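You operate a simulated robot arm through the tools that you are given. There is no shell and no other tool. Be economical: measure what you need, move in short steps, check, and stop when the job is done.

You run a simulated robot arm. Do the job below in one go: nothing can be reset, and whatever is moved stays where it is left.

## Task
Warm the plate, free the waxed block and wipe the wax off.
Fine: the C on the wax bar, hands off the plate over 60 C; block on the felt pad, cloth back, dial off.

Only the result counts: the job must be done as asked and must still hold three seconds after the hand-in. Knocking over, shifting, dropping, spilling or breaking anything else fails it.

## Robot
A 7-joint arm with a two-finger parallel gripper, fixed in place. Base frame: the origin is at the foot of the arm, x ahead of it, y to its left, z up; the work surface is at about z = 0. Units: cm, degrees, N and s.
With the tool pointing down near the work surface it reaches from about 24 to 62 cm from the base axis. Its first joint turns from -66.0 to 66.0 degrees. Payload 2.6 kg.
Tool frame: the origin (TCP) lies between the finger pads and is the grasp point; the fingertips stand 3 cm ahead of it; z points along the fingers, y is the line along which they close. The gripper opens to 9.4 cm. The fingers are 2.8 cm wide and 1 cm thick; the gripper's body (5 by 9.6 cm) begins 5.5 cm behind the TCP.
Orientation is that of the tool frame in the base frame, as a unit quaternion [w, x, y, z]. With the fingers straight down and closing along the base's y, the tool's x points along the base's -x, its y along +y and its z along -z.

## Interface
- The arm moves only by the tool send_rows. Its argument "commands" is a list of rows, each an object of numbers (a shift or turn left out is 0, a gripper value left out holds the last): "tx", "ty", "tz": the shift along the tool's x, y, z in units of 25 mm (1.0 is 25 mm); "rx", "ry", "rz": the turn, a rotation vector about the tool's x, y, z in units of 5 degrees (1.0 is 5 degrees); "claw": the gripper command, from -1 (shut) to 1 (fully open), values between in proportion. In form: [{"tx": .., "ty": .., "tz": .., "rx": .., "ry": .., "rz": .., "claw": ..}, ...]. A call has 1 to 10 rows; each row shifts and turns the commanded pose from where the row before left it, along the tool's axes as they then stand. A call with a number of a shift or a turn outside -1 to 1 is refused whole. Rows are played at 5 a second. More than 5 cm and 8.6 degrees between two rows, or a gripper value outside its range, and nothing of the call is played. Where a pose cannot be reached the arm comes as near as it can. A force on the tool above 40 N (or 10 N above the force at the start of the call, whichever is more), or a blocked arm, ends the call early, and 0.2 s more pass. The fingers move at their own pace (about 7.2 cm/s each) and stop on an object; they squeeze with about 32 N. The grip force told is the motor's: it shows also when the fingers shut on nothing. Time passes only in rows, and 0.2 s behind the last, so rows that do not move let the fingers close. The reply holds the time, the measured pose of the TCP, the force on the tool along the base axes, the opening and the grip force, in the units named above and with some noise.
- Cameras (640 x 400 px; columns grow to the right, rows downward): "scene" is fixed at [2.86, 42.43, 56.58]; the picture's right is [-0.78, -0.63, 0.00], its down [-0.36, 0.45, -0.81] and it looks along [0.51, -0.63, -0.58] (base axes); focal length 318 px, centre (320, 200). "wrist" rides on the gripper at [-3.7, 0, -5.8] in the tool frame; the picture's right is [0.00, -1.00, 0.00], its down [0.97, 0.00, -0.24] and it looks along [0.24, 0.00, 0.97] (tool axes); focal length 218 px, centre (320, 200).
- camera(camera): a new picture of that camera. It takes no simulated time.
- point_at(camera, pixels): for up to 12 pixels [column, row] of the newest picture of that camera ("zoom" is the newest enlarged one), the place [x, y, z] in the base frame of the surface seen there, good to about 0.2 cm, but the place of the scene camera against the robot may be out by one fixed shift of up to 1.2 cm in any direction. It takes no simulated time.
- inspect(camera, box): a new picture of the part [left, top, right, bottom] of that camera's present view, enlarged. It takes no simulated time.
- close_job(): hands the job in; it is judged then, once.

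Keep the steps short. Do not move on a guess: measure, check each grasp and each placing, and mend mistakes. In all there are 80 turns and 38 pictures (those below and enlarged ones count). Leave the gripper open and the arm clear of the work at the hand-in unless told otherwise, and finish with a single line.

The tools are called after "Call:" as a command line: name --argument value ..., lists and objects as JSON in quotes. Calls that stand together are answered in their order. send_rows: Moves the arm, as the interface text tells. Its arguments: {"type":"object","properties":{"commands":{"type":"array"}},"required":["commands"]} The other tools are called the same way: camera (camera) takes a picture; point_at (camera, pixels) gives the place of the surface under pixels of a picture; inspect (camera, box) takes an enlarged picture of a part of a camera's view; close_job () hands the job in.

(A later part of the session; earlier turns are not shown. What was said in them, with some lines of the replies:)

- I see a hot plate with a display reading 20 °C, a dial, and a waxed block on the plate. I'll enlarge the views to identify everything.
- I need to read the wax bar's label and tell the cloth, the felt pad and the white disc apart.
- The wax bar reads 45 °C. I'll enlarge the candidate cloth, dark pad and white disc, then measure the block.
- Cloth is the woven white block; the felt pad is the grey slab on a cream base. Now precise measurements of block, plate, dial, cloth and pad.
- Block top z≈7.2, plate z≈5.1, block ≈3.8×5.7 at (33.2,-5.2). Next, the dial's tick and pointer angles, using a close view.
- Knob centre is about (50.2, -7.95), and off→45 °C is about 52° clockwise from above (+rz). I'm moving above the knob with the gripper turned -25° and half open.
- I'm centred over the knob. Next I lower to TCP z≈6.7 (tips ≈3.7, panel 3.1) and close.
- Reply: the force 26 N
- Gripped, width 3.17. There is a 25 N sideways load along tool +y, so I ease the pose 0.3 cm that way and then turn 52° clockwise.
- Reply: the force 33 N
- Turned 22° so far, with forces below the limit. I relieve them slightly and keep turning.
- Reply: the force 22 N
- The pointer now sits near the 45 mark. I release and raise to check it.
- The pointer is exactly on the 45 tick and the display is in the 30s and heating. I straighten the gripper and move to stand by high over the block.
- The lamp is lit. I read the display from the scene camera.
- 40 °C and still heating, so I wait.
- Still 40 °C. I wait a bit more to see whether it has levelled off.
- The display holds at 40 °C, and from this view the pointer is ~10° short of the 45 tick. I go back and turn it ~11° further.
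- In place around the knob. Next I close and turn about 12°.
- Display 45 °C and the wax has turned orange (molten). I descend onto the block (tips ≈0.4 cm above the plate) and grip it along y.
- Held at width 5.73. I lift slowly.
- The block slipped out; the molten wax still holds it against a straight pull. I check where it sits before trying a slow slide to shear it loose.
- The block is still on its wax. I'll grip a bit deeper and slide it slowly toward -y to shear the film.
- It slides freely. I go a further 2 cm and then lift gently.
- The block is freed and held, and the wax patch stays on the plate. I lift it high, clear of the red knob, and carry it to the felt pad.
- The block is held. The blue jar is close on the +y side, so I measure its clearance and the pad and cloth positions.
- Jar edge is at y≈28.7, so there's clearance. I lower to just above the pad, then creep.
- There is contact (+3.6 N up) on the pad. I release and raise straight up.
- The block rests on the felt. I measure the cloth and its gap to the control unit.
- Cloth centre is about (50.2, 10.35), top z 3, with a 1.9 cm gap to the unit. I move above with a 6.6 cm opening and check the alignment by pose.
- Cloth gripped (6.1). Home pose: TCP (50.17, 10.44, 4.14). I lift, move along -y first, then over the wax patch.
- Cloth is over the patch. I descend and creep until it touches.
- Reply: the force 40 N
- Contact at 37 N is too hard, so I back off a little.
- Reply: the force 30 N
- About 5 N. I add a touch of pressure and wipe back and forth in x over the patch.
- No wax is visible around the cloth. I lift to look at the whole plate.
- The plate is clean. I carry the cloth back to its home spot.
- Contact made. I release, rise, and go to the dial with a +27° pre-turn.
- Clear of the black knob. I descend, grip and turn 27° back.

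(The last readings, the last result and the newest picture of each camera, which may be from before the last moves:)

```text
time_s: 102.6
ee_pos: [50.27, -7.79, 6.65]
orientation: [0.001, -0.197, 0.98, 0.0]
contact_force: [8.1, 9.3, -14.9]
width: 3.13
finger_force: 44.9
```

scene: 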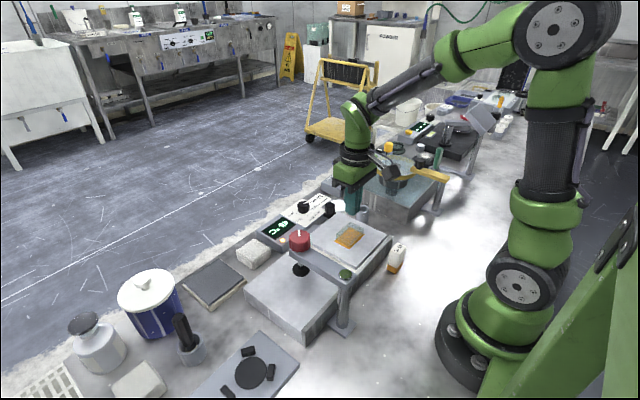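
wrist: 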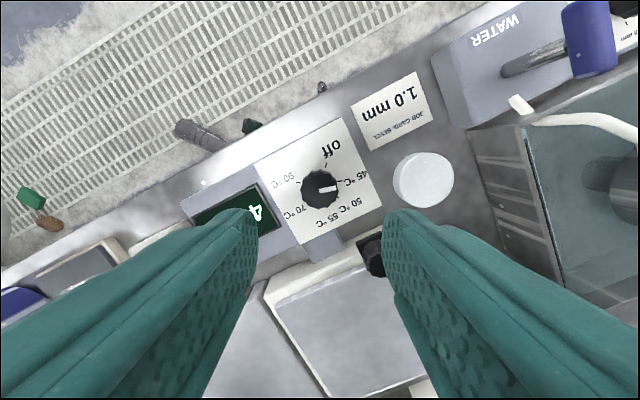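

49.5° back. I add ~3.5°, release, rise and read the pointer.

Call:
send_rows --commands '[{"rz": -0.7}, {"tz": 0}, {"claw": 0.1}, {"tz": 0}, {"tz": -0.9}, {"tz": -0.9}, {"tz": -0.9}, {"tz": -0.9}, {"tz": -0.9}, {"tz": 0}]'

Call:
send_rows --commands '[{"rz": 0.9}, {"rz": 0.9}, {"rz": 0.9}, {"rz": 0.9}, {"rz": 0.9}, {"rz": 0.7}, {"tz": 0}]'

Call:
inspect --camera "scene" --box '[215, 180, 355, 285]'

Call:
inspect --camera "wrist" --box '[250, 120, 390, 260]'

```text
time_s: 104.8
ee_pos: [50.12, -7.88, 18.07]
orientation: [-0.001, -0.225, 0.974, 0.0]
contact_force: [0.0, -0.1, 0.8]
width: 5.17
finger_force: 0.1
```

```text
time_s: 106.4
ee_pos: [50.16, -7.87, 17.85]
orientation: [0.0, 0.001, 1.0, 0.0]
contact_force: [-0.4, 0.1, 0.2]
width: 5.2
finger_force: 0.0
```

```text
3.81 times, centred on (285, 232) of scene
```

zoom: 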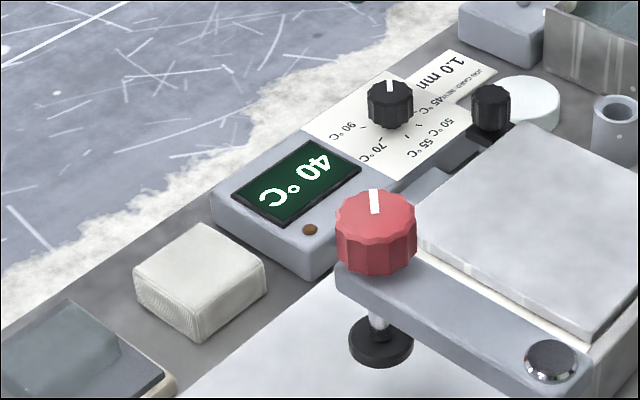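

```text
2.86 times, centred on (320, 190) of wrist
```

zoom: 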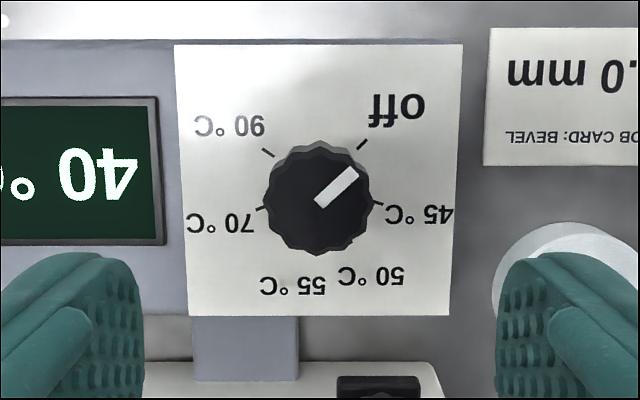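

The lamp went out and it's cooling at 40 °C, but the pointer may be a few degrees short of the off tick. I measure it.

Call:
point_at --camera "zoom" --pixels '[[318, 203], [356, 171], [362, 144], [319, 155], [319, 238], [269, 200], [371, 200], [376, 204], [264, 208], [267, 152]]'

```text
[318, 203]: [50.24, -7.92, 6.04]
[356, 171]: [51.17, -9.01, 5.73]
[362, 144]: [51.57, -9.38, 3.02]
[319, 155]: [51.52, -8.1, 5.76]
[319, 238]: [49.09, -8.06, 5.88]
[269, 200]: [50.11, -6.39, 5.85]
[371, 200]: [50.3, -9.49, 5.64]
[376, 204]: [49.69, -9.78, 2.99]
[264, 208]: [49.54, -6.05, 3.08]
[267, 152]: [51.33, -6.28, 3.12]
```

The pointer is at ~50° and the off tick at ~45°, so it's about 5–6° short. I regrip and nudge it.

Call:
send_rows --commands '[{"tz": 0.9}, {"tz": 0.9}, {"tz": 0.9}, {"tz": 0.9}, {"tz": 0.85}, {"tz": 0}, {"claw": -1}, {"claw": -1}, {"claw": -1}, {"claw": -1}]'

Call:
send_rows --commands '[{"rz": -0.6}, {"rz": -0.6}, {"tz": 0}, {"claw": 0.1}, {"tz": 0}, {"tz": -0.9}, {"tz": -0.9}, {"tz": -0.9}, {"tz": -0.9}, {"tz": -0.9}]'

Call:
send_rows --commands '[{"rz": 0.6}, {"rz": 0.6}, {"tz": 0}]'

Call:
inspect --camera "wrist" --box '[250, 120, 390, 260]'

```text
time_s: 108.6
ee_pos: [50.22, -7.76, 6.75]
orientation: [0.0, 0.0, 1.0, 0.0]
contact_force: [-0.2, 4.5, -2.5]
width: 3.18
finger_force: 45.5
```

```text
time_s: 110.8
ee_pos: [50.1, -7.9, 18.13]
orientation: [-0.001, -0.052, 0.999, 0.0]
contact_force: [-0.5, 0.5, 0.1]
width: 5.17
finger_force: 0.0
```

```text
time_s: 111.6
ee_pos: [50.18, -7.92, 18.06]
orientation: [0.0, 0.001, 1.0, 0.0]
contact_force: [0.2, 0.3, -1.0]
width: 5.17
finger_force: 0.0
```

```text
2.86 times, centred on (320, 190) of wrist
```

zoom: 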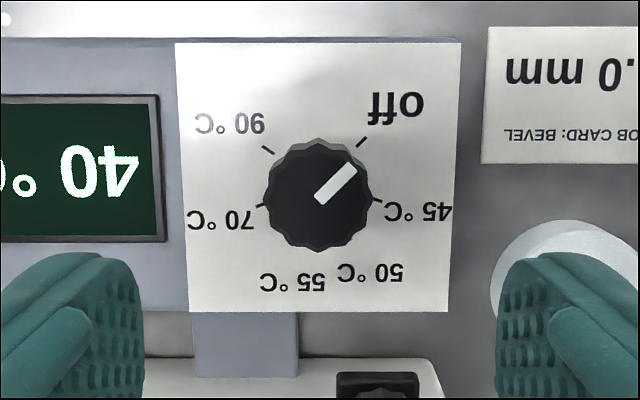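

The pointer now lies on the off tick (≈46.6° vs 45°, at start 42–48°). I retreat clear and open the gripper, then check the display and lamp after a wait.

Call:
send_rows --commands '[{"tz": -0.9, "claw": 1}, {"tz": -0.9}, {"tz": -0.9}, {"tz": -0.9, "tx": 0.8}, {"tz": -0.9, "tx": 0.8}, {"tz": -0.9, "tx": 0.8}, {"tz": -0.9, "tx": 0.8}, {"tx": 0.8}, {"tx": 0.8}, {"tz": 0}]'

Call:
send_rows --commands '[{"tz": 0}, {"tz": 0}, {"tz": 0}, {"tz": 0}, {"tz": 0}, {"tz": 0}, {"tz": 0}, {"tz": 0}, {"tz": 0}, {"tz": 0}]'

Call:
camera --camera "wrist"

Call:
inspect --camera "scene" --box '[160, 180, 350, 320]'

```text
time_s: 113.8
ee_pos: [38.26, -7.94, 33.74]
orientation: [0.0, 0.001, 1.0, 0.0]
contact_force: [0.3, -0.5, -0.7]
width: 9.39
finger_force: 0.1
```

```text
time_s: 116.0
ee_pos: [38.14, -7.84, 33.75]
orientation: [0.0, 0.001, 1.0, 0.0]
contact_force: [-0.1, -0.2, 0.6]
width: 9.38
finger_force: 0.0
```

```text
5 pictures are left
```

wrist: 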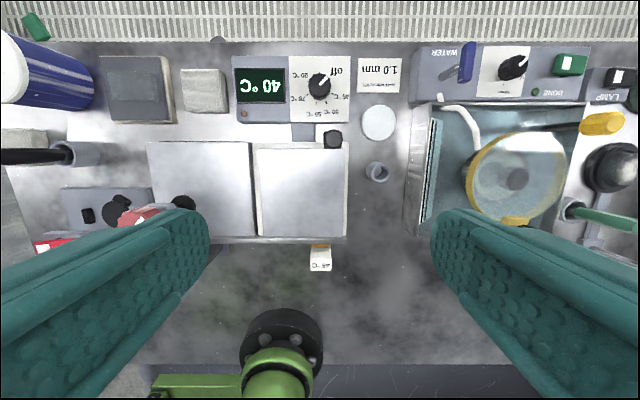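

```text
2.86 times, centred on (255, 250) of scene
```

zoom: 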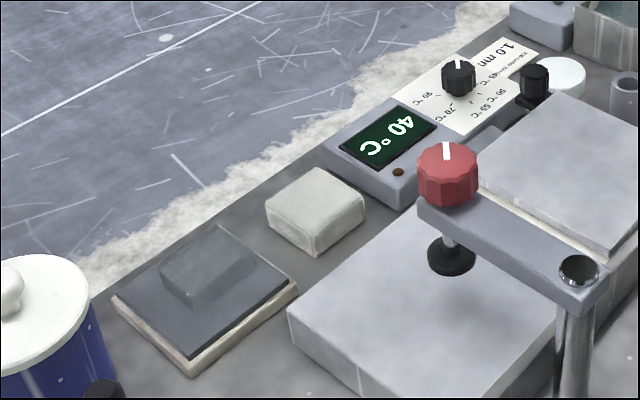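

The lamp is out, the block is on the felt with no wax colour, and the cloth is home. I wait a bit more to confirm cooling and check the cloth's position.

Call:
send_rows --commands '[{"tz": 0}, {"tz": 0}, {"tz": 0}, {"tz": 0}, {"tz": 0}, {"tz": 0}, {"tz": 0}, {"tz": 0}, {"tz": 0}, {"tz": 0}]'

Call:
send_rows --commands '[{"tz": 0}, {"tz": 0}, {"tz": 0}, {"tz": 0}, {"tz": 0}, {"tz": 0}, {"tz": 0}, {"tz": 0}, {"tz": 0}, {"tz": 0}]'

Call:
send_rows --commands '[{"tz": 0}, {"tz": 0}, {"tz": 0}, {"tz": 0}, {"tz": 0}, {"tz": 0}, {"tz": 0}, {"tz": 0}, {"tz": 0}, {"tz": 0}]'

Call:
inspect --camera "wrist" --box '[90, 40, 370, 215]'

```text
time_s: 118.2
ee_pos: [38.2, -7.86, 33.65]
orientation: [0.0, 0.001, 1.0, 0.0]
contact_force: [-0.3, 0.1, -0.1]
width: 9.41
finger_force: 0.1
```

```text
time_s: 120.4
ee_pos: [38.26, -7.84, 33.83]
orientation: [-0.001, 0.0, 1.0, -0.001]
contact_force: [-0.2, 0.0, 0.1]
width: 9.41
finger_force: 0.1
```

```text
time_s: 122.6
ee_pos: [38.22, -7.84, 33.73]
orientation: [0.0, 0.0, 1.0, 0.0]
contact_force: [-0.7, 0.5, -0.7]
width: 9.4
finger_force: 0.0
```

```text
2.29 times, centred on (230, 128) of wrist
```

zoom: 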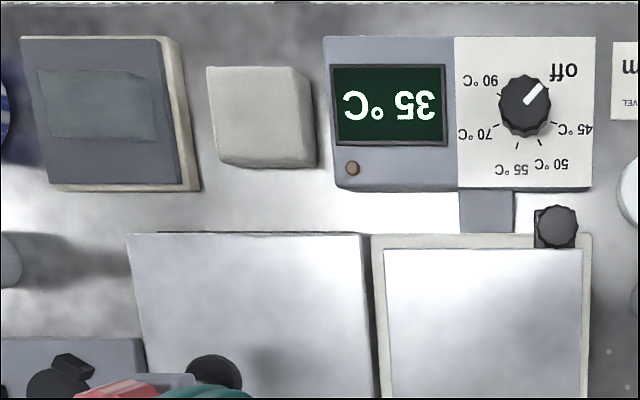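

The display has dropped to 35 °C with the lamp out and the dial on off. The plate is clean, the block is on the felt and the cloth is back, so I'm handing in.

Call:
close_job

```text
The job is handed in.
```

The job is handed in: I warmed the plate to 45 °C as on the wax bar, slid the block free and set it on the felt pad, wiped the wax off the plate, put the cloth back and turned the dial off, though I didn't check the block's underside for wax.
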